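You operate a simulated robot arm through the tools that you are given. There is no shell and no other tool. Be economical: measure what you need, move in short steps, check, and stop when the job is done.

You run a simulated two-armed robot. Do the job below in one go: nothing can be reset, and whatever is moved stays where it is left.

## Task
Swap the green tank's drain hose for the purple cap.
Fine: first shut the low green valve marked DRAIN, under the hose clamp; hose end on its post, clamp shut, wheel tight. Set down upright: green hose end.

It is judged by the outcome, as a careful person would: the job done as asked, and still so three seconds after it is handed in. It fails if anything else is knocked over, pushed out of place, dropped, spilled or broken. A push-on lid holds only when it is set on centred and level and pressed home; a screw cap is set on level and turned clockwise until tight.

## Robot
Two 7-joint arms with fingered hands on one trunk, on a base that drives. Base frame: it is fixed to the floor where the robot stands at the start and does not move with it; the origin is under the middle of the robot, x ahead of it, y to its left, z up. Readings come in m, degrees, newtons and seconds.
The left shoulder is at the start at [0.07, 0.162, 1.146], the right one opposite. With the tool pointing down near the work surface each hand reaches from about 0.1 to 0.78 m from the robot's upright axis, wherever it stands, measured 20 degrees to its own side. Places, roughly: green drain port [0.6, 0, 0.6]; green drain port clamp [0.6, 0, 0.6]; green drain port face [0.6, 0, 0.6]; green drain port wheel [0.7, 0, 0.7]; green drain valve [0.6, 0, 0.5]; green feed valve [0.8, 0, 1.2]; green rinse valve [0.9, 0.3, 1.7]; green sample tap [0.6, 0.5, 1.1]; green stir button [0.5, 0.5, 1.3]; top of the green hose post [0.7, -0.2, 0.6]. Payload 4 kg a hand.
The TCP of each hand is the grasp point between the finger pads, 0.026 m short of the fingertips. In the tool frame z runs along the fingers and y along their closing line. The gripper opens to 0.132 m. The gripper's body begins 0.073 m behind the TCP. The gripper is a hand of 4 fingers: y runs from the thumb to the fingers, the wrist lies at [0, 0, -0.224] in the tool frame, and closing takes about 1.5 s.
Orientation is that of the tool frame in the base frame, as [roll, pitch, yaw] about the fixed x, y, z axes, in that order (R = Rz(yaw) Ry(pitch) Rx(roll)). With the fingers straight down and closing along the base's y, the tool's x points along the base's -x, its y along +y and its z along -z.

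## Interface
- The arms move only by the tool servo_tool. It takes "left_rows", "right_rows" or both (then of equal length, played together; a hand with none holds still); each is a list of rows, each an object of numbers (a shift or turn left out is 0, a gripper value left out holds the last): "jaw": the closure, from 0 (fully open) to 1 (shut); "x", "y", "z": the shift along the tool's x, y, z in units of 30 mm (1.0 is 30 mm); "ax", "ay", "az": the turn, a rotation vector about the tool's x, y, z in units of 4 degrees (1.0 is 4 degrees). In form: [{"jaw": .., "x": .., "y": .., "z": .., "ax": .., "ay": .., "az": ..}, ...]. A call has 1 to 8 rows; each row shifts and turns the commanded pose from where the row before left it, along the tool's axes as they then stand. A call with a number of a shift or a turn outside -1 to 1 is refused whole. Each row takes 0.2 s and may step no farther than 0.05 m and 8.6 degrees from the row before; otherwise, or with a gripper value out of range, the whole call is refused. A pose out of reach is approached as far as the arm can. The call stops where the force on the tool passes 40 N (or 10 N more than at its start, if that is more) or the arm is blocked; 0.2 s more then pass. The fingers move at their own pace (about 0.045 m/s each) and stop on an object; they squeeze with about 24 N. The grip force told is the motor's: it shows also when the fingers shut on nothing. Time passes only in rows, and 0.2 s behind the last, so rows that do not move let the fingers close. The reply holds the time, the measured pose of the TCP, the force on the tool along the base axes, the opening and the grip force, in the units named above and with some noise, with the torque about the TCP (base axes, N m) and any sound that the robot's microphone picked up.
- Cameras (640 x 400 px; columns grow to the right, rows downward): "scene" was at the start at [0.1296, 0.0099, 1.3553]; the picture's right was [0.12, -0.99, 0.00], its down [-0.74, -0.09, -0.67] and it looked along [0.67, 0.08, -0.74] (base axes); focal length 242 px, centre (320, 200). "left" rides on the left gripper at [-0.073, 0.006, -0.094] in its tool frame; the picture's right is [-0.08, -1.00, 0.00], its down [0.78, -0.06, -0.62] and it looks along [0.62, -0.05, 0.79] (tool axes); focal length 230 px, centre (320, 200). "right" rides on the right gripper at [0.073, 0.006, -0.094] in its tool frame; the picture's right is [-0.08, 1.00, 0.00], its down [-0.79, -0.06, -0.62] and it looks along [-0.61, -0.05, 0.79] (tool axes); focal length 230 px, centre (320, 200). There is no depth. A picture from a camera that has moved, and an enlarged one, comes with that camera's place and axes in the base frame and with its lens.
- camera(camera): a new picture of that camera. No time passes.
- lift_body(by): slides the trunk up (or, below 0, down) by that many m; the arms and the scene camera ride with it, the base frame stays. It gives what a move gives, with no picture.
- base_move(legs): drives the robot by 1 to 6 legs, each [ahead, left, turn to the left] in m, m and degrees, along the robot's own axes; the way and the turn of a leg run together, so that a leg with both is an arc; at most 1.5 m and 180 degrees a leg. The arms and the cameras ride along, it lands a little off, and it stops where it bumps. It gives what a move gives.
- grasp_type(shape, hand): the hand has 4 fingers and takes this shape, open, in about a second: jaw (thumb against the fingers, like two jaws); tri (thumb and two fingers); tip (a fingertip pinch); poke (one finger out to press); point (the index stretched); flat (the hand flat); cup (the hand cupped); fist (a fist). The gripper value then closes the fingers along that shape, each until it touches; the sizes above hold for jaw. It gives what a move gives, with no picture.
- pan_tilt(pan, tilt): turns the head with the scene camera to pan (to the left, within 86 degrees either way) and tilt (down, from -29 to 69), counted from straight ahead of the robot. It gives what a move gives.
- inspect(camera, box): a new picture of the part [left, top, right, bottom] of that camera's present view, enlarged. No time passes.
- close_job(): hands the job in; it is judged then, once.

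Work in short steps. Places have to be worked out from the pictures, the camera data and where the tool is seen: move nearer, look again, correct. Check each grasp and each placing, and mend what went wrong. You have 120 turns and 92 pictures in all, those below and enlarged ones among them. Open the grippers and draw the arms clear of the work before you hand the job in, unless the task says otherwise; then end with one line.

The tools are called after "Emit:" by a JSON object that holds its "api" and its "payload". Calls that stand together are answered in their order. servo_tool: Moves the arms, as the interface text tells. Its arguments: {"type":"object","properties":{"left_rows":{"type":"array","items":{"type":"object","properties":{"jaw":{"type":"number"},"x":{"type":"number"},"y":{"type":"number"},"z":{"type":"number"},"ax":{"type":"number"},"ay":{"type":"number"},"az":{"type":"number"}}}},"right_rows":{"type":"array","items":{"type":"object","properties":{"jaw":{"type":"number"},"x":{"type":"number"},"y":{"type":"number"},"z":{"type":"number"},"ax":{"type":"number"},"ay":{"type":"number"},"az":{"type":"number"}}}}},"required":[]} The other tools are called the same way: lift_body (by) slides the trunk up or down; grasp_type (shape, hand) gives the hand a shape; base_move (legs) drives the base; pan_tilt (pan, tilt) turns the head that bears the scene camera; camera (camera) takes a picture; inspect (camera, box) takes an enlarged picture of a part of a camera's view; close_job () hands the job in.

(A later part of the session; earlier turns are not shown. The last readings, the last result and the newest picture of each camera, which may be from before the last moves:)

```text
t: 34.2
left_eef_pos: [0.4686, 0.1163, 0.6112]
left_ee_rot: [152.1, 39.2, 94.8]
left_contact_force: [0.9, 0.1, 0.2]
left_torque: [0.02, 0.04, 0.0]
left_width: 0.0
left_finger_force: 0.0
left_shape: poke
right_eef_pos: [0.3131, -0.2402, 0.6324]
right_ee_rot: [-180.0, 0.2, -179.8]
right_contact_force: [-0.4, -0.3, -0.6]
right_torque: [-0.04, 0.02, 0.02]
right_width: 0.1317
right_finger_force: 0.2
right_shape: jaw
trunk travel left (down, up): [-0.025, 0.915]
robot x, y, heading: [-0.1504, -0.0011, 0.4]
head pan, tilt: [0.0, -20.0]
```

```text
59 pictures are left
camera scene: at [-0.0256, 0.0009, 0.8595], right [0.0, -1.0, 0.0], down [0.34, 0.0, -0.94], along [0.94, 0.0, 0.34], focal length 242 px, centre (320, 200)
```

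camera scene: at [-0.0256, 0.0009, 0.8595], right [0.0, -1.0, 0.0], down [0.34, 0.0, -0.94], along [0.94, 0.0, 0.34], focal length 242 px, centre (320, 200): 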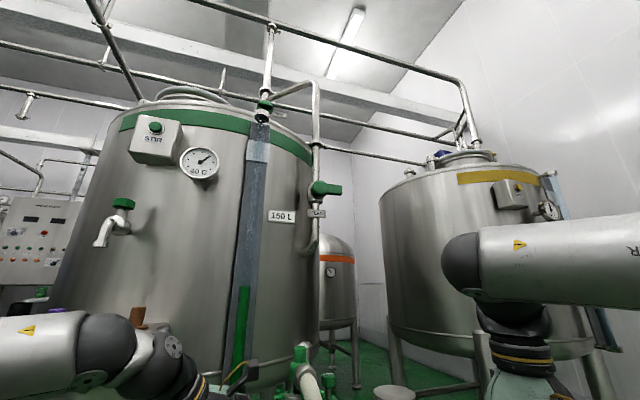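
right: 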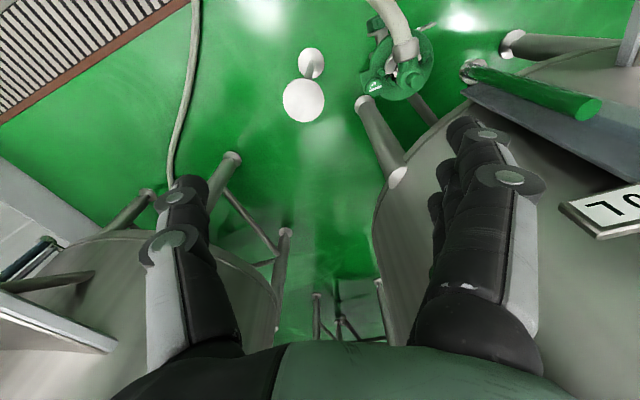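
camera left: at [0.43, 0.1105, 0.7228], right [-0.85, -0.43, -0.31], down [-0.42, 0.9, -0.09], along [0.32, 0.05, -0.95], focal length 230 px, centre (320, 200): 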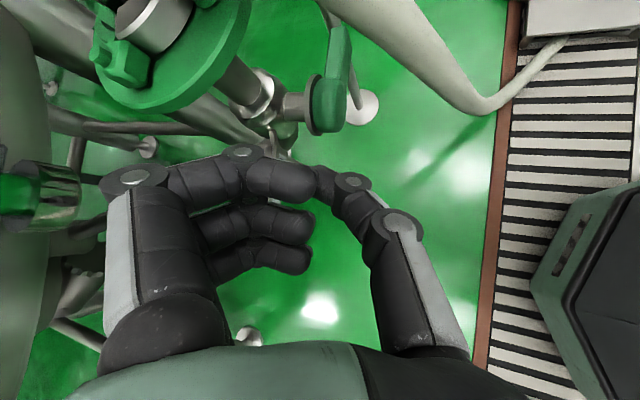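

Emit:
{"api": "inspect", "payload": {"camera": "scene", "box": [260, 165, 360, 230]}}

```text
6.15 times, centred on (310, 198) of scene
camera zoom: at [-0.0256, 0.0009, 0.8595], right [0.0, -1.0, 0.0], down [0.34, 0.0, -0.94], along [0.94, 0.0, 0.34], focal length 1490 px, centre (382, 215)
```

zoom: 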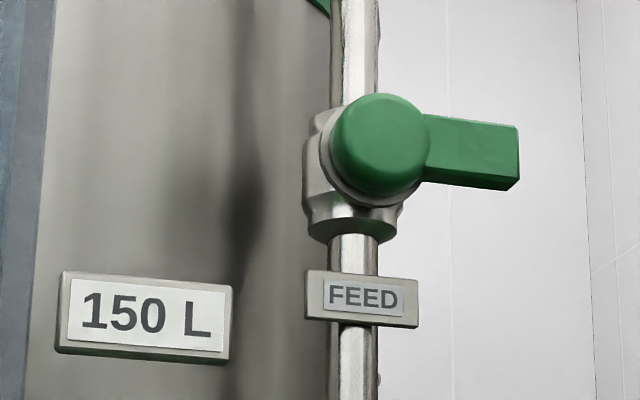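

The closed FEED lever looks the same (tilt is only perspective), so the drain valve is shut. Now I raise the trunk to study the clamp from above.

Emit:
{"api": "lift_body", "payload": {"by": 0.4}}

Emit:
{"api": "pan_tilt", "payload": {"pan": 0, "tilt": 42}}

Emit:
{"api": "camera", "payload": {"camera": "scene"}}

Emit:
{"api": "camera", "payload": {"camera": "left"}}

```text
t: 38.0
left_eef_pos: [0.4699, 0.1173, 1.0103]
left_ee_rot: [152.1, 39.1, 94.9]
left_contact_force: [0.5, -0.3, 1.0]
left_torque: [0.02, 0.02, 0.01]
left_width: 0.0003
left_finger_force: 0.1
left_shape: poke
right_eef_pos: [0.3124, -0.2395, 1.0315]
right_ee_rot: [-179.9, 0.2, -179.6]
right_contact_force: [0.7, -0.6, 0.3]
right_torque: [0.01, -0.01, -0.02]
right_width: 0.1318
right_finger_force: 0.0
right_shape: jaw
trunk travel left (down, up): [-0.425, 0.515]
robot x, y, heading: [-0.1516, -0.0007, 0.2]
head pan, tilt: [0.0, -20.0]
```

```text
t: 39.3
left_eef_pos: [0.4693, 0.1151, 1.011]
left_ee_rot: [152.1, 39.1, 95.0]
left_contact_force: [1.2, 0.1, 0.2]
left_torque: [0.0, 0.0, 0.02]
left_width: 0.0003
left_finger_force: 0.1
left_shape: poke
right_eef_pos: [0.3133, -0.2396, 1.0333]
right_ee_rot: [-179.9, 0.2, -179.7]
right_contact_force: [0.0, 0.0, -0.3]
right_torque: [-0.01, -0.01, -0.01]
right_width: 0.1318
right_finger_force: 0.0
right_shape: jaw
trunk travel left (down, up): [-0.425, 0.515]
robot x, y, heading: [-0.1558, 0.0014, 0.2]
head pan, tilt: [0.0, 42.0]
```

```text
57 pictures are left
camera scene: at [-0.018, 0.0009, 1.1637], right [0.0, -1.0, 0.0], down [-0.67, 0.0, -0.74], along [0.74, 0.0, -0.67], focal length 242 px, centre (320, 200)
```

scene: 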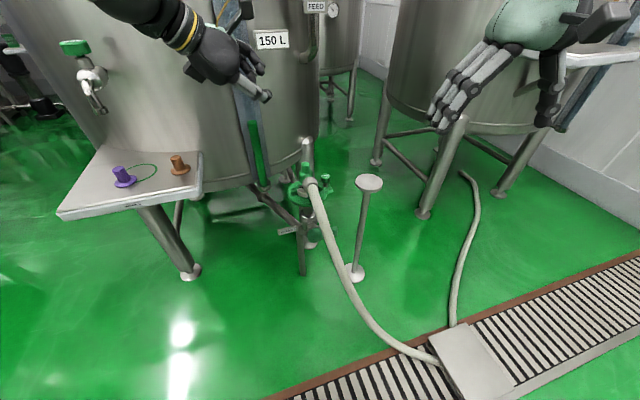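

```text
56 pictures are left
camera left: at [0.4304, 0.1105, 1.123], right [-0.85, -0.43, -0.31], down [-0.42, 0.9, -0.09], along [0.32, 0.05, -0.95], focal length 230 px, centre (320, 200)
```

left: 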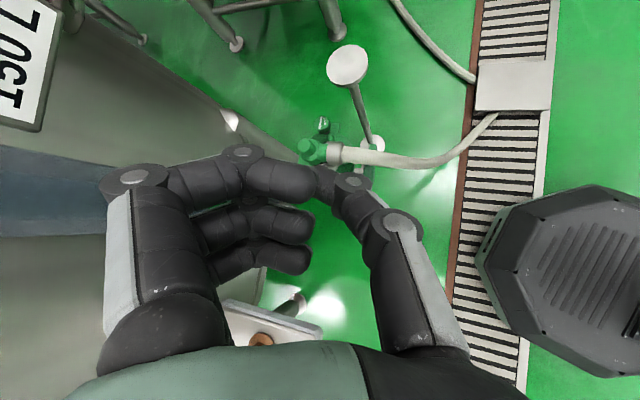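

I reorient the left hand back to pointing down (clear of everything) and bring the right hand over for a close camera view of the clamp.

Emit:
{"api": "servo_tool", "payload": {"left_rows": [{"z": -1}, {"z": -1}, {"ax": -0.085, "ay": 0.682, "az": -1}, {"ax": -0.085, "ay": 0.682, "az": -1}, {"ax": -0.085, "ay": 0.682, "az": -1}, {"ax": -0.085, "ay": 0.682, "az": -1}, {"ax": -0.085, "ay": 0.682, "az": -1}, {"ax": -0.085, "ay": 0.682, "az": -1}], "right_rows": [{"x": -0.98, "y": 0.5, "z": 0.75}, {"x": -0.98, "y": 0.5, "z": 0.75}, {"x": -0.98, "y": 0.5, "z": 0.75}, {"x": -0.98, "y": 0.5, "z": 0.75}, {"x": -0.98, "y": 0.5, "z": 0.75}, {"x": -0.98, "y": 0.5, "z": 0.75}, {"x": -0.98, "y": 0.5, "z": 0.75}, {"x": -0.98, "y": 0.5, "z": 0.75}]}}

Emit:
{"api": "servo_tool", "payload": {"left_rows": [{"ax": -0.085, "ay": 0.682, "az": -1}, {"ax": -0.085, "ay": 0.682, "az": -1}, {"ax": -0.085, "ay": 0.682, "az": -1}, {"ax": -0.085, "ay": 0.682, "az": -1}, {"ax": -0.085, "ay": 0.682, "az": -1}, {"ax": -0.085, "ay": 0.682, "az": -1}, {"ax": -0.085, "ay": 0.682, "az": -1}, {"ax": -0.085, "ay": 0.682, "az": -1}]}}

Emit:
{"api": "servo_tool", "payload": {"left_rows": [{"ax": -0.085, "ay": 0.682, "az": -1}, {"ax": -0.085, "ay": 0.682, "az": -1}, {"ax": -0.085, "ay": 0.682, "az": -1}, {"ax": -0.068, "ay": 0.55, "az": -0.8}]}}

Emit:
{"api": "camera", "payload": {"camera": "right"}}

```text
t: 41.1
left_eef_pos: [0.4397, 0.1465, 1.0534]
left_ee_rot: [170.2, 30.9, 129.4]
left_contact_force: [0.3, -0.4, -0.1]
left_torque: [0.02, -0.04, -0.01]
left_width: 0.0
left_finger_force: 0.0
left_shape: poke
right_eef_pos: [0.5177, -0.1256, 0.8703]
right_ee_rot: [179.9, 0.1, -179.6]
right_contact_force: [-0.9, 0.0, 0.2]
right_torque: [0.01, -0.03, 0.0]
right_width: 0.132
right_finger_force: 0.0
right_shape: jaw
right hand out of reach, approached as far as the arm can: row 7, 8
trunk travel left (down, up): [-0.425, 0.515]
robot x, y, heading: [-0.1548, 0.0004, 0.4]
head pan, tilt: [0.0, 42.0]
```

```text
t: 42.9
left_eef_pos: [0.4392, 0.1468, 1.0503]
left_ee_rot: [-179.0, 10.9, 165.1]
left_contact_force: [0.3, 0.2, 0.5]
left_torque: [-0.01, -0.01, 0.0]
left_width: 0.0001
left_finger_force: 0.2
left_shape: poke
right_eef_pos: [0.5176, -0.1263, 0.8688]
right_ee_rot: [179.9, 0.2, -179.7]
right_contact_force: [0.4, 0.6, -0.6]
right_torque: [0.03, -0.03, 0.03]
right_width: 0.1321
right_finger_force: 0.0
right_shape: jaw
trunk travel left (down, up): [-0.425, 0.515]
robot x, y, heading: [-0.1516, 0.0002, 0.4]
head pan, tilt: [0.0, 42.0]
```

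```text
t: 43.9
left_eef_pos: [0.4381, 0.1472, 1.0511]
left_ee_rot: [-178.8, 8.3, 169.1]
left_contact_force: [0.1, -0.6, 1.1]
left_torque: [0.01, 0.0, 0.01]
left_width: 0.0
left_finger_force: 0.1
left_shape: poke
left hand out of reach, approached as far as the arm can: row 2, 3, 4
right_eef_pos: [0.5162, -0.1251, 0.8709]
right_ee_rot: [180.0, 0.1, -179.7]
right_contact_force: [0.1, -0.2, 0.0]
right_torque: [-0.03, -0.01, 0.01]
right_width: 0.1318
right_finger_force: 0.1
right_shape: jaw
trunk travel left (down, up): [-0.425, 0.515]
robot x, y, heading: [-0.1506, 0.0029, 0.3]
head pan, tilt: [0.0, 42.0]
```

```text
55 pictures are left
camera right: at [0.4445, -0.12, 0.9639], right [0.07, 1.0, 0.0], down [0.78, -0.06, 0.62], along [0.62, -0.04, -0.79], focal length 230 px, centre (320, 200)
```

right: 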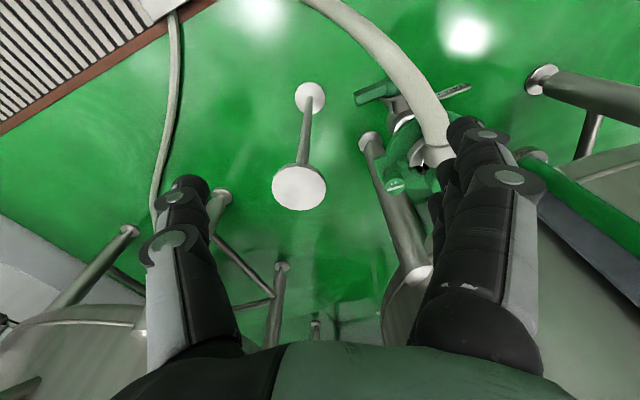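

The fingers hide the clamp; I shift the left hand aside and the right hand to just in front of the port so its camera looks down at the clamp between the fingers.

Emit:
{"api": "servo_tool", "payload": {"left_rows": [{"y": 1}, {"y": 1}, {"y": 1}, {"y": 1}, {"y": 1}, {"y": 1, "ax": 0.08, "ay": 0.6, "az": -0.8}, {"ay": 0.7, "az": -1}, {"ay": 0.7, "az": -1}], "right_rows": [{}, {"y": 0.5}, {"y": 0.8}, {"y": 0.9}, {"y": 0.9}, {"y": 0.9}, {"y": 0.9}, {"y": 0.7}]}}

Emit:
{"api": "camera", "payload": {"camera": "right"}}

```text
t: 45.7
left_eef_pos: [0.4191, 0.2832, 0.9654]
left_ee_rot: [-177.6, 0.2, -179.8]
left_contact_force: [0.7, 0.4, 0.6]
left_torque: [-0.01, -0.03, -0.02]
left_width: 0.0
left_finger_force: 0.0
left_shape: poke
left hand out of reach, approached as far as the arm can: row 1, 2, 3, 4, 5, 6, 7, 8
right_eef_pos: [0.4862, 0.0397, 0.8613]
right_ee_rot: [179.9, 0.2, -179.9]
right_contact_force: [0.2, 0.2, 0.4]
right_torque: [-0.01, -0.02, 0.0]
right_width: 0.1317
right_finger_force: 0.1
right_shape: jaw
right hand out of reach, approached as far as the arm can: row 3, 4, 5, 6, 7, 8
trunk travel left (down, up): [-0.425, 0.515]
robot x, y, heading: [-0.1514, -0.0008, 0.4]
head pan, tilt: [0.0, 42.0]
```

```text
54 pictures are left
camera right: at [0.4116, 0.045, 0.9548], right [0.07, 1.0, 0.0], down [0.78, -0.06, 0.62], along [0.62, -0.04, -0.79], focal length 230 px, centre (320, 200)
```

right: 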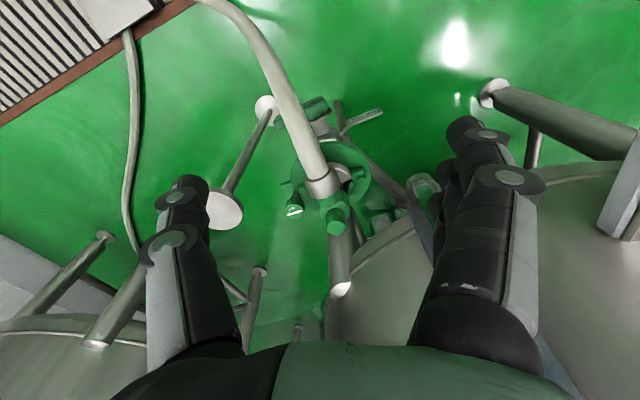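

Emit:
{"api": "inspect", "payload": {"camera": "right", "box": [275, 130, 385, 240]}}

Emit:
{"api": "inspect", "payload": {"camera": "scene", "box": [275, 150, 345, 215]}}

```text
3.64 times, centred on (330, 185) of right
camera zoom: at [0.4116, 0.045, 0.9548], right [0.07, 1.0, 0.0], down [0.78, -0.06, 0.62], along [0.62, -0.04, -0.79], focal length 837 px, centre (284, 254)
```

zoom: 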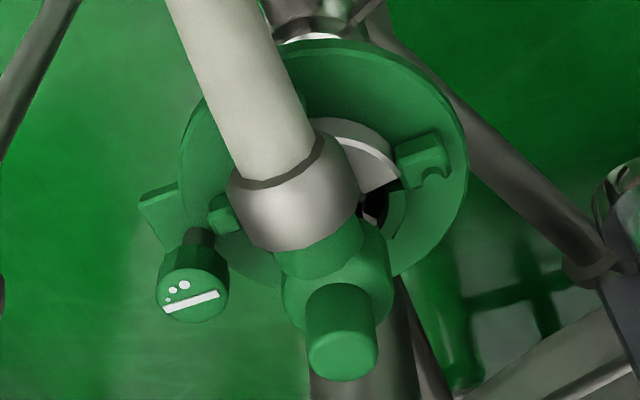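

```text
6.15 times, centred on (310, 182) of scene
camera zoom: at [-0.0179, 0.0017, 1.1636], right [0.0, -1.0, 0.0], down [-0.67, 0.0, -0.74], along [0.74, 0.0, -0.67], focal length 1490 px, centre (382, 308)
```

zoom: 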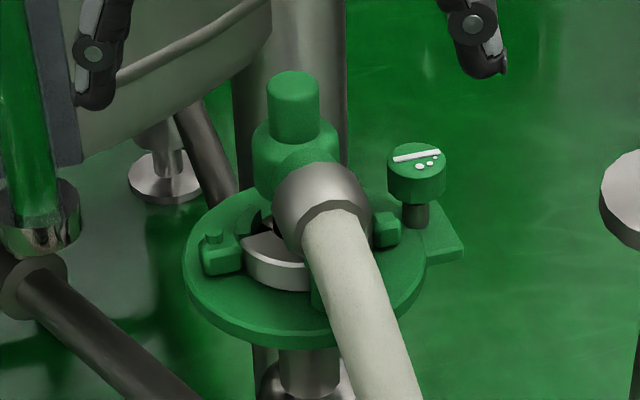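

The clamp has a hooked block on the left and a vertical-stem wheel on an ear at the right. I tilt the right hand forward and lower it, for a camera view of the clamp from the front left, under the hose.

Emit:
{"api": "servo_tool", "payload": {"right_rows": [{"ay": -1, "y": 0.5}, {"ay": -1, "y": 0.5}, {"ay": -1, "y": 0.5}, {"ay": -1, "y": 0.5}, {"ay": -1}, {"ay": -1}, {"ay": -1}]}}

Emit:
{"api": "servo_tool", "payload": {"right_rows": [{"x": 0.5, "z": 0.85}, {"x": 0.5, "z": 0.85}, {"x": 0.5, "z": 0.85}, {"x": 0.5, "z": 0.85}, {"x": 0.5, "z": 0.85}]}}

Emit:
{"api": "camera", "payload": {"camera": "right"}}

```text
t: 47.3
left_eef_pos: [0.419, 0.2827, 0.9662]
left_ee_rot: [-177.6, 0.3, -179.9]
left_contact_force: [0.1, -0.6, 0.6]
left_torque: [0.02, -0.03, 0.0]
left_width: 0.0
left_finger_force: 0.1
left_shape: poke
right_eef_pos: [0.4843, 0.0984, 0.8605]
right_ee_rot: [179.9, 28.2, -179.8]
right_contact_force: [-0.5, -0.8, -0.2]
right_torque: [0.01, -0.01, 0.01]
right_width: 0.1318
right_finger_force: 0.1
right_shape: jaw
trunk travel left (down, up): [-0.425, 0.515]
robot x, y, heading: [-0.1526, 0.004, 0.1]
head pan, tilt: [0.0, 42.0]
```

```text
t: 48.5
left_eef_pos: [0.4196, 0.283, 0.9664]
left_ee_rot: [-177.6, 0.2, -180.0]
left_contact_force: [0.2, -0.8, 0.1]
left_torque: [-0.02, 0.03, 0.0]
left_width: 0.0001
left_finger_force: 0.1
left_shape: poke
right_eef_pos: [0.4784, 0.0978, 0.7127]
right_ee_rot: [180.0, 28.2, -179.8]
right_contact_force: [0.8, 0.2, 0.7]
right_torque: [-0.05, 0.01, 0.01]
right_width: 0.1317
right_finger_force: 0.1
right_shape: jaw
trunk travel left (down, up): [-0.425, 0.515]
robot x, y, heading: [-0.152, -0.001, 0.1]
head pan, tilt: [0.0, 42.0]
```

```text
51 pictures are left
camera right: at [0.3699, 0.103, 0.761], right [0.06, 1.0, 0.04], down [0.4, -0.06, 0.91], along [0.91, -0.04, -0.4], focal length 230 px, centre (320, 200)
```

right: 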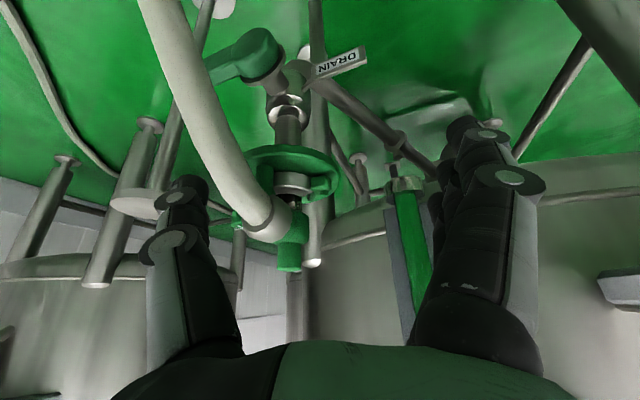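

Emit:
{"api": "inspect", "payload": {"camera": "right", "box": [225, 130, 355, 275]}}

```text
2.76 times, centred on (290, 202) of right
camera zoom: at [0.3699, 0.103, 0.761], right [0.06, 1.0, 0.04], down [0.4, -0.06, 0.91], along [0.91, -0.04, -0.4], focal length 635 px, centre (403, 193)
```

zoom: 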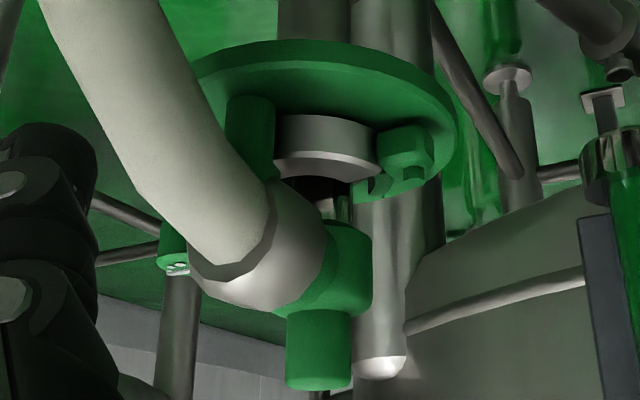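

I read it as: front half-jaw hinged at the left pin block, with a grip post at the front under the hose, locked by the wheel at the right (0.668, -0.016, 0.654). I raise the right hand, turn it tool-down with the closing line along x, set a fingertip pinch, and drive forward.

Emit:
{"api": "servo_tool", "payload": {"right_rows": [{"x": -0.5, "z": -0.85}, {"x": -0.5, "z": -0.85}, {"x": -0.5, "z": -0.85}, {"x": -0.5, "z": -0.85, "y": -0.8}, {"y": -1, "z": -0.5}, {"y": -1}, {"y": -1}, {"y": -1}]}}

Emit:
{"api": "servo_tool", "payload": {"right_rows": [{"ax": 0.25, "ay": 0.25, "az": 1}, {"ax": 0.25, "ay": 0.25, "az": 1}, {"ax": 0.25, "ay": 0.25, "az": 1}, {"ax": 0.25, "ay": 0.25, "az": 1}, {"ax": 0.25, "ay": 0.25, "az": 1}, {"ax": 0.25, "ay": 0.25, "az": 1}, {"ax": 0.25, "ay": 0.25, "az": 1}, {"ax": 0.25, "ay": 0.25, "az": 1}]}}

Emit:
{"api": "servo_tool", "payload": {"right_rows": [{"ax": 0.25, "ay": 0.25, "az": 1}, {"ax": 0.25, "ay": 0.25, "az": 1}, {"ax": 0.25, "ay": 0.25, "az": 1}, {"ax": 0.25, "ay": 0.25, "az": 1}, {"ax": 0.25, "ay": 0.25, "az": 1}, {"ax": 0.25, "ay": 0.25, "az": 1}, {"ax": 0.25, "ay": 0.25, "az": 1}, {"ax": 0.25, "ay": 0.25, "az": 1}]}}

Emit:
{"api": "servo_tool", "payload": {"right_rows": [{"ax": 0.25, "ay": 0.25, "az": 1}, {"ax": 0.25, "ay": 0.25, "az": 1}, {"ax": 0.25, "ay": 0.25, "az": 1}, {"ax": 0.25, "ay": 0.25, "az": 1}, {"ax": 0.25, "ay": 0.25, "az": 1}, {"ax": 0.25, "ay": 0.25, "az": 1}]}}

Emit:
{"api": "base_move", "payload": {"legs": [[0.13, 0, 0]]}}

Emit:
{"api": "grasp_type", "payload": {"hand": "right", "shape": "tip"}}

Emit:
{"api": "camera", "payload": {"camera": "right"}}

Emit:
{"api": "camera", "payload": {"camera": "scene"}}

```text
t: 50.3
left_eef_pos: [0.4204, 0.2815, 0.9667]
left_ee_rot: [-177.6, 0.3, -179.8]
left_contact_force: [-0.3, 0.0, 0.0]
left_torque: [0.04, 0.0, -0.03]
left_width: 0.0
left_finger_force: 0.0
left_shape: poke
right_eef_pos: [0.477, -0.0457, 0.8437]
right_ee_rot: [180.0, 28.2, -179.8]
right_contact_force: [0.7, -0.1, -0.7]
right_torque: [0.03, -0.02, 0.01]
right_width: 0.1317
right_finger_force: 0.0
right_shape: jaw
trunk travel left (down, up): [-0.425, 0.515]
robot x, y, heading: [-0.1546, -0.002, 0.5]
head pan, tilt: [0.0, 42.0]
```

```text
t: 52.1
left_eef_pos: [0.4178, 0.2829, 0.9664]
left_ee_rot: [-177.7, 0.1, -179.9]
left_contact_force: [-0.3, -0.2, -0.1]
left_torque: [0.04, 0.02, -0.02]
left_width: 0.0001
left_finger_force: 0.1
left_shape: poke
right_eef_pos: [0.4764, -0.0455, 0.8434]
right_ee_rot: [174.2, 18.3, 145.7]
right_contact_force: [0.0, 0.3, 1.0]
right_torque: [0.01, -0.01, -0.01]
right_width: 0.1318
right_finger_force: 0.1
right_shape: jaw
trunk travel left (down, up): [-0.425, 0.515]
robot x, y, heading: [-0.1512, 0.0025, 0.2]
head pan, tilt: [0.0, 42.0]
```

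```text
t: 53.9
left_eef_pos: [0.4194, 0.2819, 0.9668]
left_ee_rot: [-177.6, 0.2, -179.9]
left_contact_force: [-0.2, -0.2, 0.0]
left_torque: [-0.01, 0.0, -0.01]
left_width: 0.0001
left_finger_force: 0.1
left_shape: poke
right_eef_pos: [0.476, -0.0451, 0.8444]
right_ee_rot: [175.3, 7.1, 114.0]
right_contact_force: [-0.4, -0.4, 0.4]
right_torque: [-0.02, 0.01, 0.01]
right_width: 0.1322
right_finger_force: 0.1
right_shape: jaw
trunk travel left (down, up): [-0.425, 0.515]
robot x, y, heading: [-0.1518, -0.002, 0.4]
head pan, tilt: [0.0, 42.0]
```

```text
t: 55.3
left_eef_pos: [0.4195, 0.282, 0.9669]
left_ee_rot: [-177.6, 0.2, -179.8]
left_contact_force: [-0.2, 0.2, -0.5]
left_torque: [-0.04, -0.03, -0.04]
left_width: 0.0002
left_finger_force: 0.1
left_shape: poke
right_eef_pos: [0.4773, -0.0457, 0.8435]
right_ee_rot: [179.9, 0.0, 90.2]
right_contact_force: [-0.1, 0.0, -0.7]
right_torque: [-0.04, 0.0, 0.01]
right_width: 0.1321
right_finger_force: 0.1
right_shape: jaw
trunk travel left (down, up): [-0.425, 0.515]
robot x, y, heading: [-0.1517, -0.0034, 0.2]
head pan, tilt: [0.0, 42.0]
```

```text
t: 56.6
left_eef_pos: [0.545, 0.2822, 0.9678]
left_ee_rot: [-177.7, 0.4, -180.0]
left_contact_force: [0.7, -0.7, 0.1]
left_torque: [0.03, -0.02, 0.0]
left_width: 0.0001
left_finger_force: 0.1
left_shape: poke
right_eef_pos: [0.6041, -0.0478, 0.8476]
right_ee_rot: [179.7, 0.1, 90.2]
right_contact_force: [0.3, 0.1, 0.0]
right_torque: [-0.01, -0.04, 0.01]
right_width: 0.1316
right_finger_force: 0.1
right_shape: jaw
trunk travel left (down, up): [-0.425, 0.515]
robot x, y, heading: [-0.0245, 0.0016, 0.1]
head pan, tilt: [0.0, 42.0]
```

```text
t: 57.5
left_eef_pos: [0.5469, 0.2815, 0.9683]
left_ee_rot: [-177.8, 0.4, -179.9]
left_contact_force: [-0.5, 0.6, 0.9]
left_torque: [0.01, -0.01, -0.01]
left_width: 0.0
left_finger_force: 0.2
left_shape: poke
right_eef_pos: [0.6047, -0.047, 0.8454]
right_ee_rot: [179.6, 0.0, 90.2]
right_contact_force: [0.0, 0.4, 1.2]
right_torque: [-0.03, 0.01, -0.01]
right_width: 0.1317
right_finger_force: 0.0
right_shape: tip
trunk travel left (down, up): [-0.425, 0.515]
robot x, y, heading: [-0.027, -0.0033, 0.4]
head pan, tilt: [0.0, 42.0]
```

```text
49 pictures are left
camera right: at [0.609, 0.0262, 0.9405], right [1.0, -0.07, 0.01], down [-0.06, -0.79, 0.62], along [-0.04, -0.61, -0.79], focal length 230 px, centre (320, 200)
```

right: 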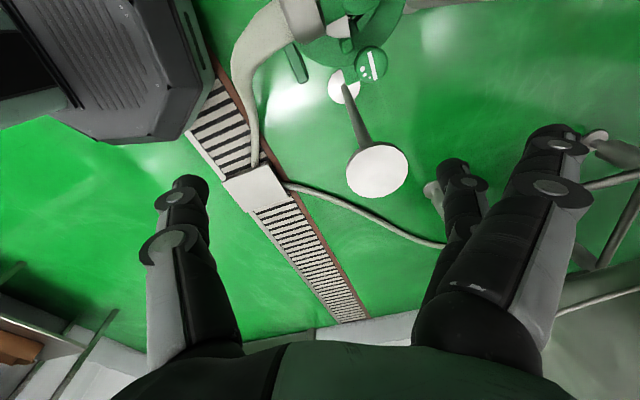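

```text
48 pictures are left
camera scene: at [0.1084, 0.0007, 1.1641], right [0.0, -1.0, 0.0], down [-0.67, 0.0, -0.75], along [0.75, 0.0, -0.67], focal length 242 px, centre (320, 200)
```

scene: 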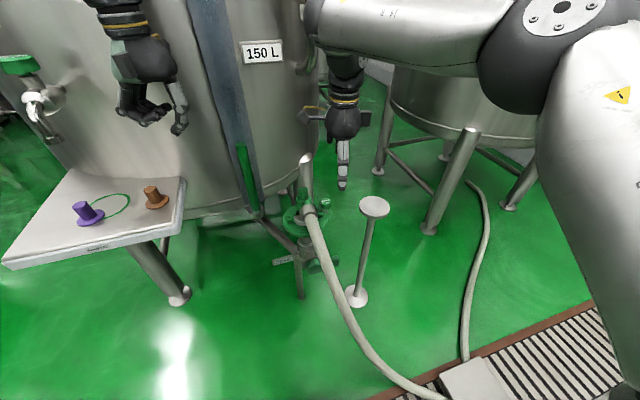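

The wheel shows up exactly where predicted, (0.668, -0.016, 0.654). I part-close the fingers, move over it and come down most of the way, then check.

Emit:
{"api": "servo_tool", "payload": {"right_rows": [{"y": 0.7, "x": 0.34, "z": 0.3, "jaw": 0.5}, {"y": 0.7, "x": 0.34, "z": 0.3}, {"y": 0.7, "x": 0.35, "z": 0.3}, {"z": 0.9}, {"z": 0.9}, {"z": 0.9}, {"z": 0.9}]}}

Emit:
{"api": "camera", "payload": {"camera": "right"}}

Emit:
{"api": "inspect", "payload": {"camera": "scene", "box": [275, 140, 385, 250]}}

```text
t: 59.1
left_eef_pos: [0.5465, 0.2818, 0.9685]
left_ee_rot: [-177.8, 0.3, -179.9]
left_contact_force: [0.1, -0.3, 0.1]
left_torque: [0.03, 0.0, -0.03]
left_width: 0.0003
left_finger_force: 0.0
left_shape: poke
right_eef_pos: [0.6463, -0.0251, 0.7219]
right_ee_rot: [179.6, 0.1, 90.1]
right_contact_force: [-0.2, -0.1, 0.0]
right_torque: [0.01, -0.01, 0.03]
right_width: 0.0666
right_finger_force: 0.1
right_shape: tip
right hand out of reach, approached as far as the arm can: row 3
trunk travel left (down, up): [-0.425, 0.515]
robot x, y, heading: [-0.0249, 0.003, 0.4]
head pan, tilt: [0.0, 42.0]
```

```text
47 pictures are left
camera right: at [0.6505, 0.0475, 0.8162], right [1.0, -0.08, 0.01], down [-0.06, -0.79, 0.62], along [-0.04, -0.61, -0.79], focal length 230 px, centre (320, 200)
```

right: 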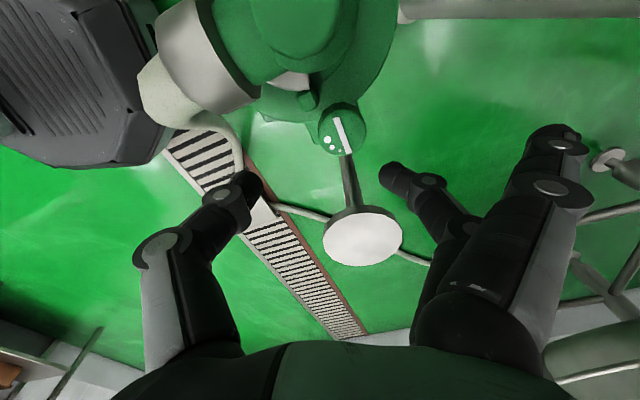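

```text
3.64 times, centred on (330, 195) of scene
camera zoom: at [0.1084, 0.0007, 1.1642], right [0.0, -1.0, 0.0], down [-0.67, 0.0, -0.75], along [0.75, 0.0, -0.67], focal length 881 px, centre (284, 218)
```

zoom: 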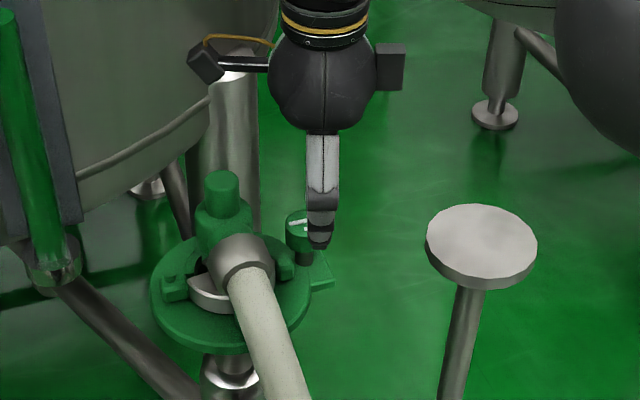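

The wrist camera would come too low over the elbow knob in this yaw, and the reach is short. I turn the hand back so its camera sits over the robot side, draw the left hand back, and drive a bit nearer.

Emit:
{"api": "servo_tool", "payload": {"left_rows": [{"x": 1}, {"x": 1}, {"x": 1}, {"x": 1}, {}, {}, {}, {}], "right_rows": [{"az": -1, "z": -0.5}, {"az": -1}, {"az": -1}, {"az": -1}, {"az": -1}, {"az": -1}, {"az": -1}, {"az": -1}]}}

Emit:
{"api": "servo_tool", "payload": {"right_rows": [{"az": -1}, {"az": -1}, {"az": -1}, {"az": -1}, {"az": -1}, {"az": -1}, {"az": -1}, {"az": -1}]}}

Emit:
{"api": "base_move", "payload": {"legs": [[0.08, 0, 0]]}}

Emit:
{"api": "camera", "payload": {"camera": "right"}}

```text
t: 60.9
left_eef_pos: [0.4303, 0.2813, 0.9646]
left_ee_rot: [-177.6, 0.1, 180.0]
left_contact_force: [-0.7, -0.2, -0.5]
left_torque: [0.02, 0.0, -0.01]
left_width: 0.0
left_finger_force: 0.0
left_shape: poke
right_eef_pos: [0.6485, -0.0259, 0.733]
right_ee_rot: [180.0, 0.0, 122.2]
right_contact_force: [0.7, 0.0, -0.3]
right_torque: [-0.01, -0.01, -0.01]
right_width: 0.0668
right_finger_force: 0.1
right_shape: tip
trunk travel left (down, up): [-0.425, 0.515]
robot x, y, heading: [-0.0265, -0.0002, 0.2]
head pan, tilt: [0.0, 42.0]
```

```text
t: 62.7
left_eef_pos: [0.4311, 0.2812, 0.9635]
left_ee_rot: [-177.7, 0.1, -180.0]
left_contact_force: [0.8, -0.1, 0.4]
left_torque: [-0.01, 0.01, 0.0]
left_width: 0.0001
left_finger_force: 0.0
left_shape: poke
right_eef_pos: [0.6478, -0.0257, 0.7326]
right_ee_rot: [179.9, -0.1, 154.3]
right_contact_force: [0.5, 0.1, 0.0]
right_torque: [0.01, 0.02, -0.01]
right_width: 0.0668
right_finger_force: 0.1
right_shape: tip
trunk travel left (down, up): [-0.425, 0.515]
robot x, y, heading: [-0.02, 0.0013, 0.3]
head pan, tilt: [0.0, 42.0]
```

```text
t: 63.8
left_eef_pos: [0.511, 0.2823, 0.9645]
left_ee_rot: [-177.6, 0.2, -179.8]
left_contact_force: [0.2, -0.5, -0.2]
left_torque: [0.02, 0.0, 0.01]
left_width: 0.0
left_finger_force: 0.1
left_shape: poke
right_eef_pos: [0.7279, -0.0266, 0.7311]
right_ee_rot: [179.9, 0.0, 154.2]
right_contact_force: [0.3, 0.2, 0.3]
right_torque: [0.02, 0.0, 0.0]
right_width: 0.0669
right_finger_force: 0.2
right_shape: tip
trunk travel left (down, up): [-0.425, 0.515]
robot x, y, heading: [0.0535, 0.0014, 0.5]
head pan, tilt: [0.0, 42.0]
```

```text
45 pictures are left
camera right: at [0.6652, 0.0117, 0.8268], right [0.5, 0.86, 0.0], down [0.68, -0.4, 0.62], along [0.53, -0.31, -0.79], focal length 230 px, centre (320, 200)
```

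right: 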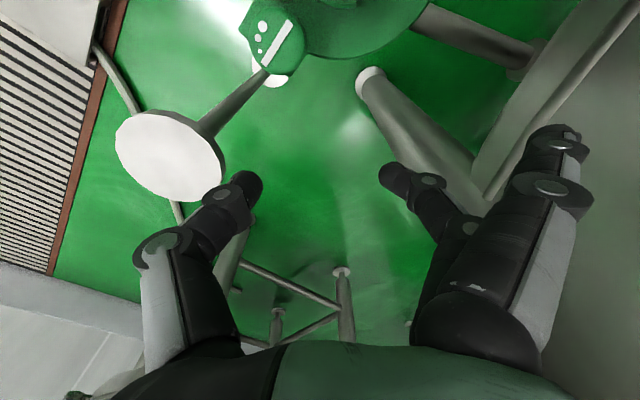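

Now I shift back over the wheel and descend onto it.

Emit:
{"api": "servo_tool", "payload": {"right_rows": [{"x": 0.98, "y": -0.28}, {"x": 0.97, "y": -0.27}, {}, {"z": 0.8}, {"z": 0.8}, {"z": 0.7}]}}

Emit:
{"api": "inspect", "payload": {"camera": "scene", "box": [285, 170, 375, 250]}}

Emit:
{"api": "camera", "payload": {"camera": "right"}}

```text
t: 65.2
left_eef_pos: [0.5101, 0.2801, 0.9637]
left_ee_rot: [-177.6, 0.1, -180.0]
left_contact_force: [-0.6, -0.2, -0.7]
left_torque: [-0.03, 0.0, 0.01]
left_width: 0.0001
left_finger_force: 0.0
left_shape: poke
right_eef_pos: [0.668, -0.0145, 0.6647]
right_ee_rot: [179.8, 0.2, 154.2]
right_contact_force: [0.9, 0.1, 0.2]
right_torque: [-0.02, 0.0, -0.01]
right_width: 0.0664
right_finger_force: 0.1
right_shape: tip
trunk travel left (down, up): [-0.425, 0.515]
robot x, y, heading: [0.0577, 0.0017, 0.2]
head pan, tilt: [0.0, 42.0]
```

```text
5.00 times, centred on (330, 210) of scene
camera zoom: at [0.1927, 0.0012, 1.1636], right [0.0, -1.0, 0.0], down [-0.67, 0.0, -0.74], along [0.74, 0.0, -0.67], focal length 1211 px, centre (270, 150)
```

zoom: 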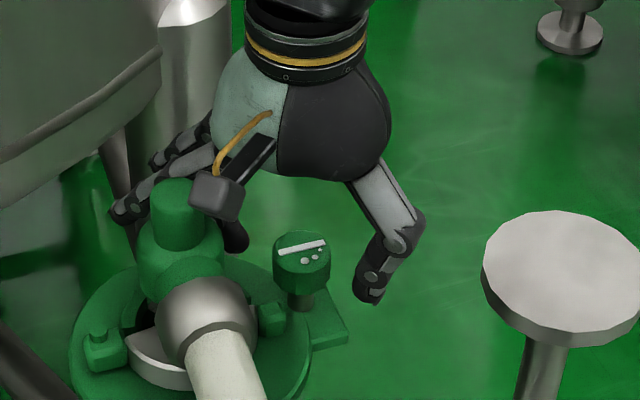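

```text
43 pictures are left
camera right: at [0.6046, 0.0219, 0.7585], right [0.5, 0.86, 0.0], down [0.68, -0.4, 0.62], along [0.53, -0.31, -0.79], focal length 230 px, centre (320, 200)
```

right: 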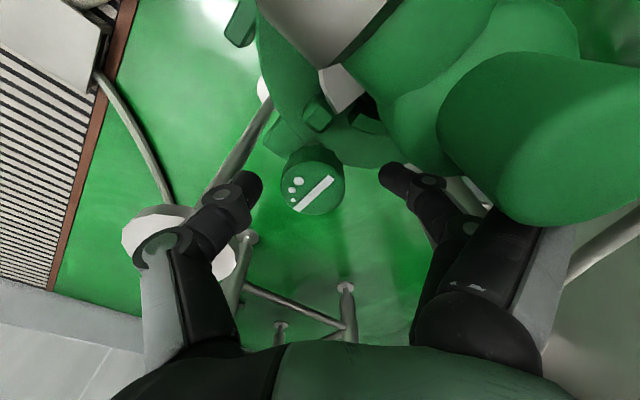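

Position over the wheel is good, but turning counter-clockwise from here would sweep the spare fingers into the elbow. I rotate the open hand clockwise first (raised a little), then lower, so that the gripping stroke turns back counter-clockwise.

Emit:
{"api": "servo_tool", "payload": {"right_rows": [{"z": -1}, {"az": 1}, {"az": 1}, {"az": 1}, {"az": 1}, {"az": 1}, {"az": 1}, {"az": 1}]}}

Emit:
{"api": "servo_tool", "payload": {"right_rows": [{"az": 1}, {"az": 1}, {"az": 1}, {"az": 1}, {"az": 1}, {"az": 1}, {"az": 1}, {"az": 1}]}}

Emit:
{"api": "servo_tool", "payload": {"right_rows": [{"az": 1}, {"az": 1}, {"az": 1}, {"az": 1}, {"az": 1}, {"az": 1}, {"az": 1}, {"az": 1}]}}

Emit:
{"api": "servo_tool", "payload": {"right_rows": [{"az": 1}, {"az": 1}, {"az": 1}, {"z": 0.75}, {}]}}

Emit:
{"api": "camera", "payload": {"camera": "right"}}

Emit:
{"api": "inspect", "payload": {"camera": "scene", "box": [285, 170, 375, 250]}}

```text
t: 67.0
left_eef_pos: [0.5108, 0.2816, 0.9643]
left_ee_rot: [-177.6, 0.2, -179.9]
left_contact_force: [0.3, -0.1, 0.0]
left_torque: [0.0, -0.01, 0.01]
left_width: 0.0002
left_finger_force: 0.2
left_shape: poke
right_eef_pos: [0.6672, -0.0146, 0.6929]
right_ee_rot: [179.9, 0.1, 126.2]
right_contact_force: [-0.2, -0.3, 0.0]
right_torque: [-0.02, 0.0, -0.04]
right_width: 0.0667
right_finger_force: 0.1
right_shape: tip
trunk travel left (down, up): [-0.425, 0.515]
robot x, y, heading: [0.0591, 0.0024, 0.4]
head pan, tilt: [0.0, 42.0]
```

```text
t: 68.8
left_eef_pos: [0.5098, 0.2807, 0.9645]
left_ee_rot: [-177.6, 0.2, -179.8]
left_contact_force: [-0.2, 0.1, -0.2]
left_torque: [-0.03, 0.02, -0.01]
left_width: 0.0
left_finger_force: 0.0
left_shape: poke
right_eef_pos: [0.6696, -0.0141, 0.6948]
right_ee_rot: [179.9, -0.1, 94.1]
right_contact_force: [0.3, -0.1, 0.3]
right_torque: [-0.01, 0.0, 0.01]
right_width: 0.0666
right_finger_force: 0.1
right_shape: tip
trunk travel left (down, up): [-0.425, 0.515]
robot x, y, heading: [0.0542, -0.0027, 0.2]
head pan, tilt: [0.0, 42.0]
```

```text
t: 70.6
left_eef_pos: [0.5099, 0.2824, 0.9644]
left_ee_rot: [-177.5, 0.3, -179.9]
left_contact_force: [0.2, 0.9, -0.4]
left_torque: [-0.05, -0.03, 0.0]
left_width: 0.0
left_finger_force: 0.1
left_shape: poke
right_eef_pos: [0.691, 0.0083, 0.7001]
right_ee_rot: [179.9, 0.1, 62.6]
right_contact_force: [-0.6, -0.3, 0.2]
right_torque: [-0.04, 0.0, 0.02]
right_width: 0.0661
right_finger_force: 0.1
right_shape: tip
right hand out of reach, approached as far as the arm can: row 8
trunk travel left (down, up): [-0.425, 0.515]
robot x, y, heading: [0.0537, 0.001, 0.1]
head pan, tilt: [0.0, 42.0]
```

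```text
t: 71.8
left_eef_pos: [0.5099, 0.2817, 0.9648]
left_ee_rot: [-177.6, 0.2, -180.0]
left_contact_force: [-1.0, -0.2, 0.2]
left_torque: [0.01, 0.0, -0.02]
left_width: 0.0
left_finger_force: 0.0
left_shape: poke
right_eef_pos: [0.7097, 0.0297, 0.6875]
right_ee_rot: [179.9, -0.1, 50.2]
right_contact_force: [-1.0, 0.3, -0.1]
right_torque: [0.0, 0.01, -0.03]
right_width: 0.066
right_finger_force: 0.1
right_shape: tip
right hand out of reach, approached as far as the arm can: row 1, 2, 3
trunk travel left (down, up): [-0.425, 0.515]
robot x, y, heading: [0.0561, 0.0015, 0.2]
head pan, tilt: [0.0, 42.0]
```

```text
42 pictures are left
camera right: at [0.7619, 0.0822, 0.7816], right [0.72, -0.7, 0.0], down [-0.55, -0.56, 0.61], along [-0.43, -0.44, -0.79], focal length 230 px, centre (320, 200)
```

right: 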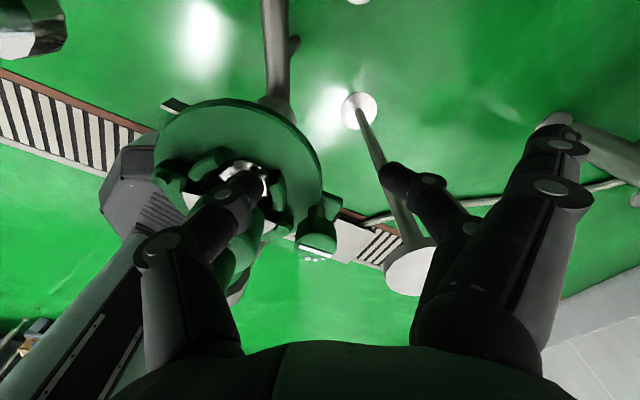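

```text
5.00 times, centred on (330, 210) of scene
camera zoom: at [0.1916, 0.0014, 1.1637], right [0.0, -1.0, 0.0], down [-0.67, 0.0, -0.74], along [0.74, 0.0, -0.67], focal length 1211 px, centre (270, 150)
```

zoom: 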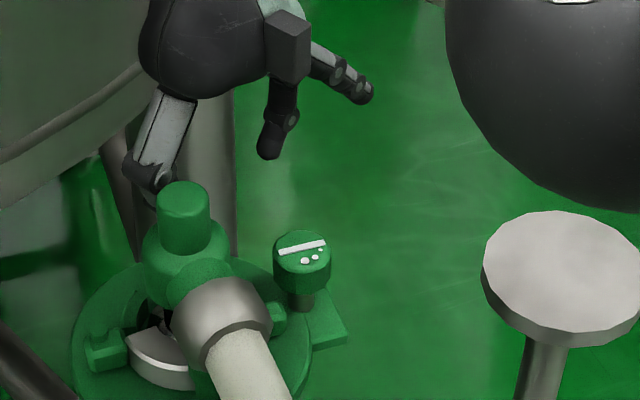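

The wrist limit (yaw about 66°) made the hand drift, though without contact. From here its camera sees the clamp from behind, so I take an enlarged look before moving back.

Emit:
{"api": "inspect", "payload": {"camera": "right", "box": [140, 90, 350, 270]}}

```text
2.22 times, centred on (245, 180) of right
camera zoom: at [0.7619, 0.0822, 0.7816], right [0.72, -0.7, 0.0], down [-0.55, -0.56, 0.61], along [-0.43, -0.44, -0.79], focal length 511 px, centre (487, 244)
```

zoom: 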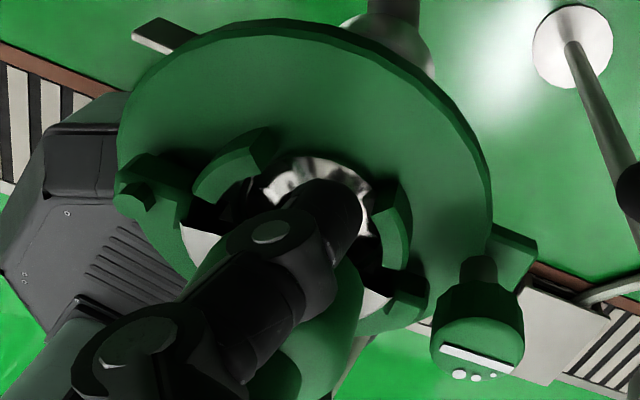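

The wrist only allows yaw above ~70°. I rotate back into range, which should bring the hand back over the wheel.

Emit:
{"api": "servo_tool", "payload": {"right_rows": [{"az": -1}, {"az": -1}, {"az": -1}, {"az": -1}, {"az": -1}, {"az": -1}, {"az": -0.5}]}}

Emit:
{"api": "inspect", "payload": {"camera": "scene", "box": [285, 170, 375, 250]}}

```text
t: 73.4
left_eef_pos: [0.512, 0.2813, 0.9642]
left_ee_rot: [-177.6, 0.2, -180.0]
left_contact_force: [-0.2, -0.7, -0.8]
left_torque: [0.0, 0.0, 0.0]
left_width: 0.0
left_finger_force: 0.1
left_shape: poke
right_eef_pos: [0.7103, 0.03, 0.684]
right_ee_rot: [-179.9, 0.1, 76.2]
right_contact_force: [14.7, 2.9, 10.9]
right_torque: [0.07, 0.85, -0.3]
right_width: 0.0594
right_finger_force: 0.1
right_shape: tip
trunk travel left (down, up): [-0.425, 0.515]
robot x, y, heading: [0.0566, -0.001, 0.0]
head pan, tilt: [0.0, 42.0]
```

```text
5.00 times, centred on (330, 210) of scene
camera zoom: at [0.1927, 0.0014, 1.1635], right [0.0, -1.0, 0.0], down [-0.67, 0.0, -0.74], along [0.74, 0.0, -0.67], focal length 1211 px, centre (270, 150)
```

zoom: 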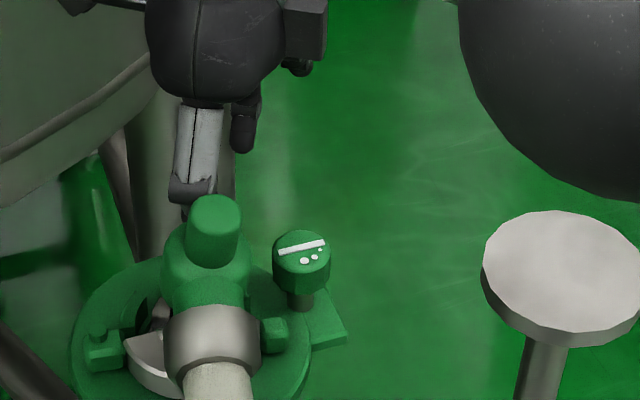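

The hand didn't recentre and the thumb nudged the elbow knob, swivelling it a little. I back the thumb away (+x) and raise the hand.

Emit:
{"api": "servo_tool", "payload": {"right_rows": [{"y": 0.6}, {"z": -1}, {"z": -1}, {"z": -1}]}}

Emit:
{"api": "inspect", "payload": {"camera": "scene", "box": [275, 170, 365, 250]}}

Emit:
{"api": "camera", "payload": {"camera": "right"}}

```text
t: 74.6
left_eef_pos: [0.5123, 0.2793, 0.9656]
left_ee_rot: [-177.7, 0.1, 179.9]
left_contact_force: [-0.4, 0.0, -0.7]
left_torque: [-0.05, -0.02, 0.0]
left_width: 0.0
left_finger_force: 0.1
left_shape: poke
right_eef_pos: [0.7074, 0.0214, 0.7323]
right_ee_rot: [-175.8, 2.0, 76.7]
right_contact_force: [0.0, -0.2, 0.3]
right_torque: [0.0, 0.03, 0.0]
right_width: 0.0658
right_finger_force: 0.1
right_shape: tip
right hand out of reach, approached as far as the arm can: row 4
trunk travel left (down, up): [-0.425, 0.515]
robot x, y, heading: [0.0566, -0.0022, 0.2]
head pan, tilt: [0.0, 42.0]
stopped in row 4 (right hand): the arm was blocked; the commanded pose is now the measured one
```

```text
5.00 times, centred on (320, 210) of scene
camera zoom: at [0.1951, 0.0002, 1.1648], right [0.0, -1.0, 0.0], down [-0.67, 0.0, -0.74], along [0.74, 0.0, -0.67], focal length 1211 px, centre (320, 150)
```

zoom: 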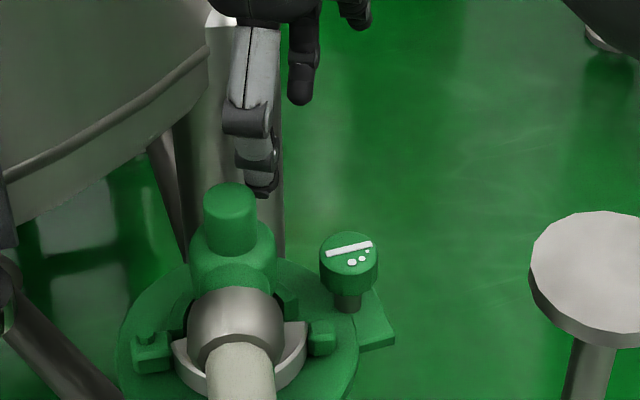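

```text
37 pictures are left
camera right: at [0.7377, 0.0937, 0.8226], right [0.95, -0.31, -0.07], down [-0.19, -0.74, 0.65], along [-0.25, -0.6, -0.76], focal length 230 px, centre (320, 200)
```

right: 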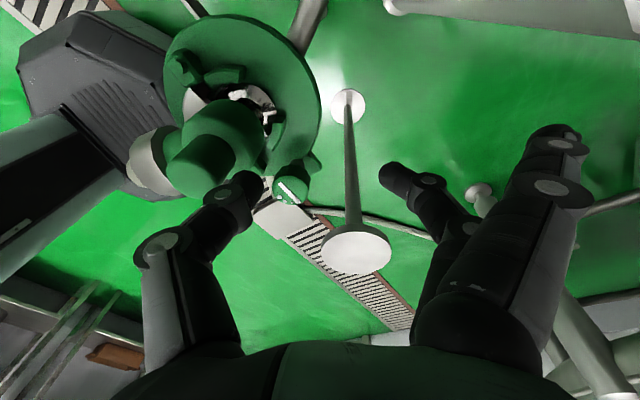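

The elbow only swivelled to face the robot and still sits on the port. I move the right hand away to the right of the elbow.

Emit:
{"api": "servo_tool", "payload": {"right_rows": [{"x": -0.9, "y": -0.1}, {"x": -0.9, "y": -0.15}, {"x": -0.9, "y": -0.15, "az": -1}, {"x": -0.8, "y": -0.1, "az": -1}, {"z": -0.7, "az": -1}, {"z": -0.7, "az": -1}]}}

Emit:
{"api": "camera", "payload": {"camera": "scene"}}

```text
t: 76.0
left_eef_pos: [0.5101, 0.2814, 0.9637]
left_ee_rot: [-177.6, 0.1, -180.0]
left_contact_force: [0.0, 0.5, -0.3]
left_torque: [-0.01, -0.05, -0.02]
left_width: 0.0001
left_finger_force: 0.1
left_shape: poke
right_eef_pos: [0.6746, -0.0727, 0.7846]
right_ee_rot: [-176.4, 0.4, 92.7]
right_contact_force: [0.1, -0.3, 0.2]
right_torque: [-0.02, 0.0, 0.0]
right_width: 0.0663
right_finger_force: 0.1
right_shape: tip
trunk travel left (down, up): [-0.425, 0.515]
robot x, y, heading: [0.0571, 0.0002, 0.0]
head pan, tilt: [0.0, 42.0]
```

```text
36 pictures are left
camera scene: at [0.1911, 0.0018, 1.1637], right [0.0, -1.0, 0.0], down [-0.67, 0.0, -0.74], along [0.74, 0.0, -0.67], focal length 242 px, centre (320, 200)
```

scene: 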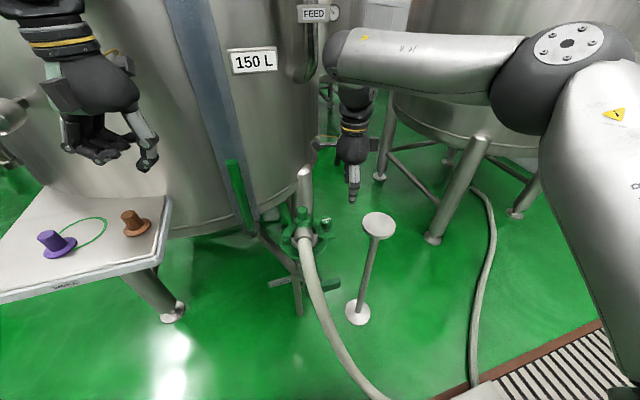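

I level the hand, come over the wheel at this yaw (≈93°), and descend to grip height.

Emit:
{"api": "servo_tool", "payload": {"right_rows": [{"ax": -0.9}, {"x": 0.95, "y": -0.1}, {"x": 0.95, "y": -0.1}, {"z": 1}, {"z": 1}, {"z": 1}, {"z": 0.8}, {}]}}

Emit:
{"api": "inspect", "payload": {"camera": "scene", "box": [275, 170, 375, 250]}}

```text
t: 77.8
left_eef_pos: [0.5098, 0.2808, 0.9648]
left_ee_rot: [-177.6, 0.2, 180.0]
left_contact_force: [-0.4, 0.3, 0.1]
left_torque: [0.01, 0.02, 0.01]
left_width: 0.0001
left_finger_force: 0.0
left_shape: poke
right_eef_pos: [0.6665, -0.0177, 0.6712]
right_ee_rot: [-180.0, 0.4, 92.6]
right_contact_force: [0.5, 0.4, 0.0]
right_torque: [0.01, 0.0, -0.03]
right_width: 0.0663
right_finger_force: 0.1
right_shape: tip
trunk travel left (down, up): [-0.425, 0.515]
robot x, y, heading: [0.0566, 0.0004, -0.0]
head pan, tilt: [0.0, 42.0]
```

```text
5.00 times, centred on (325, 210) of scene
camera zoom: at [0.1915, 0.0008, 1.1637], right [0.0, -1.0, 0.0], down [-0.67, 0.0, -0.74], along [0.74, 0.0, -0.67], focal length 1211 px, centre (295, 150)
```

zoom: 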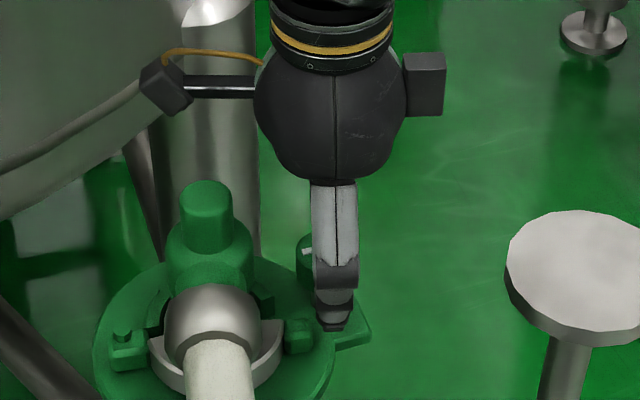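

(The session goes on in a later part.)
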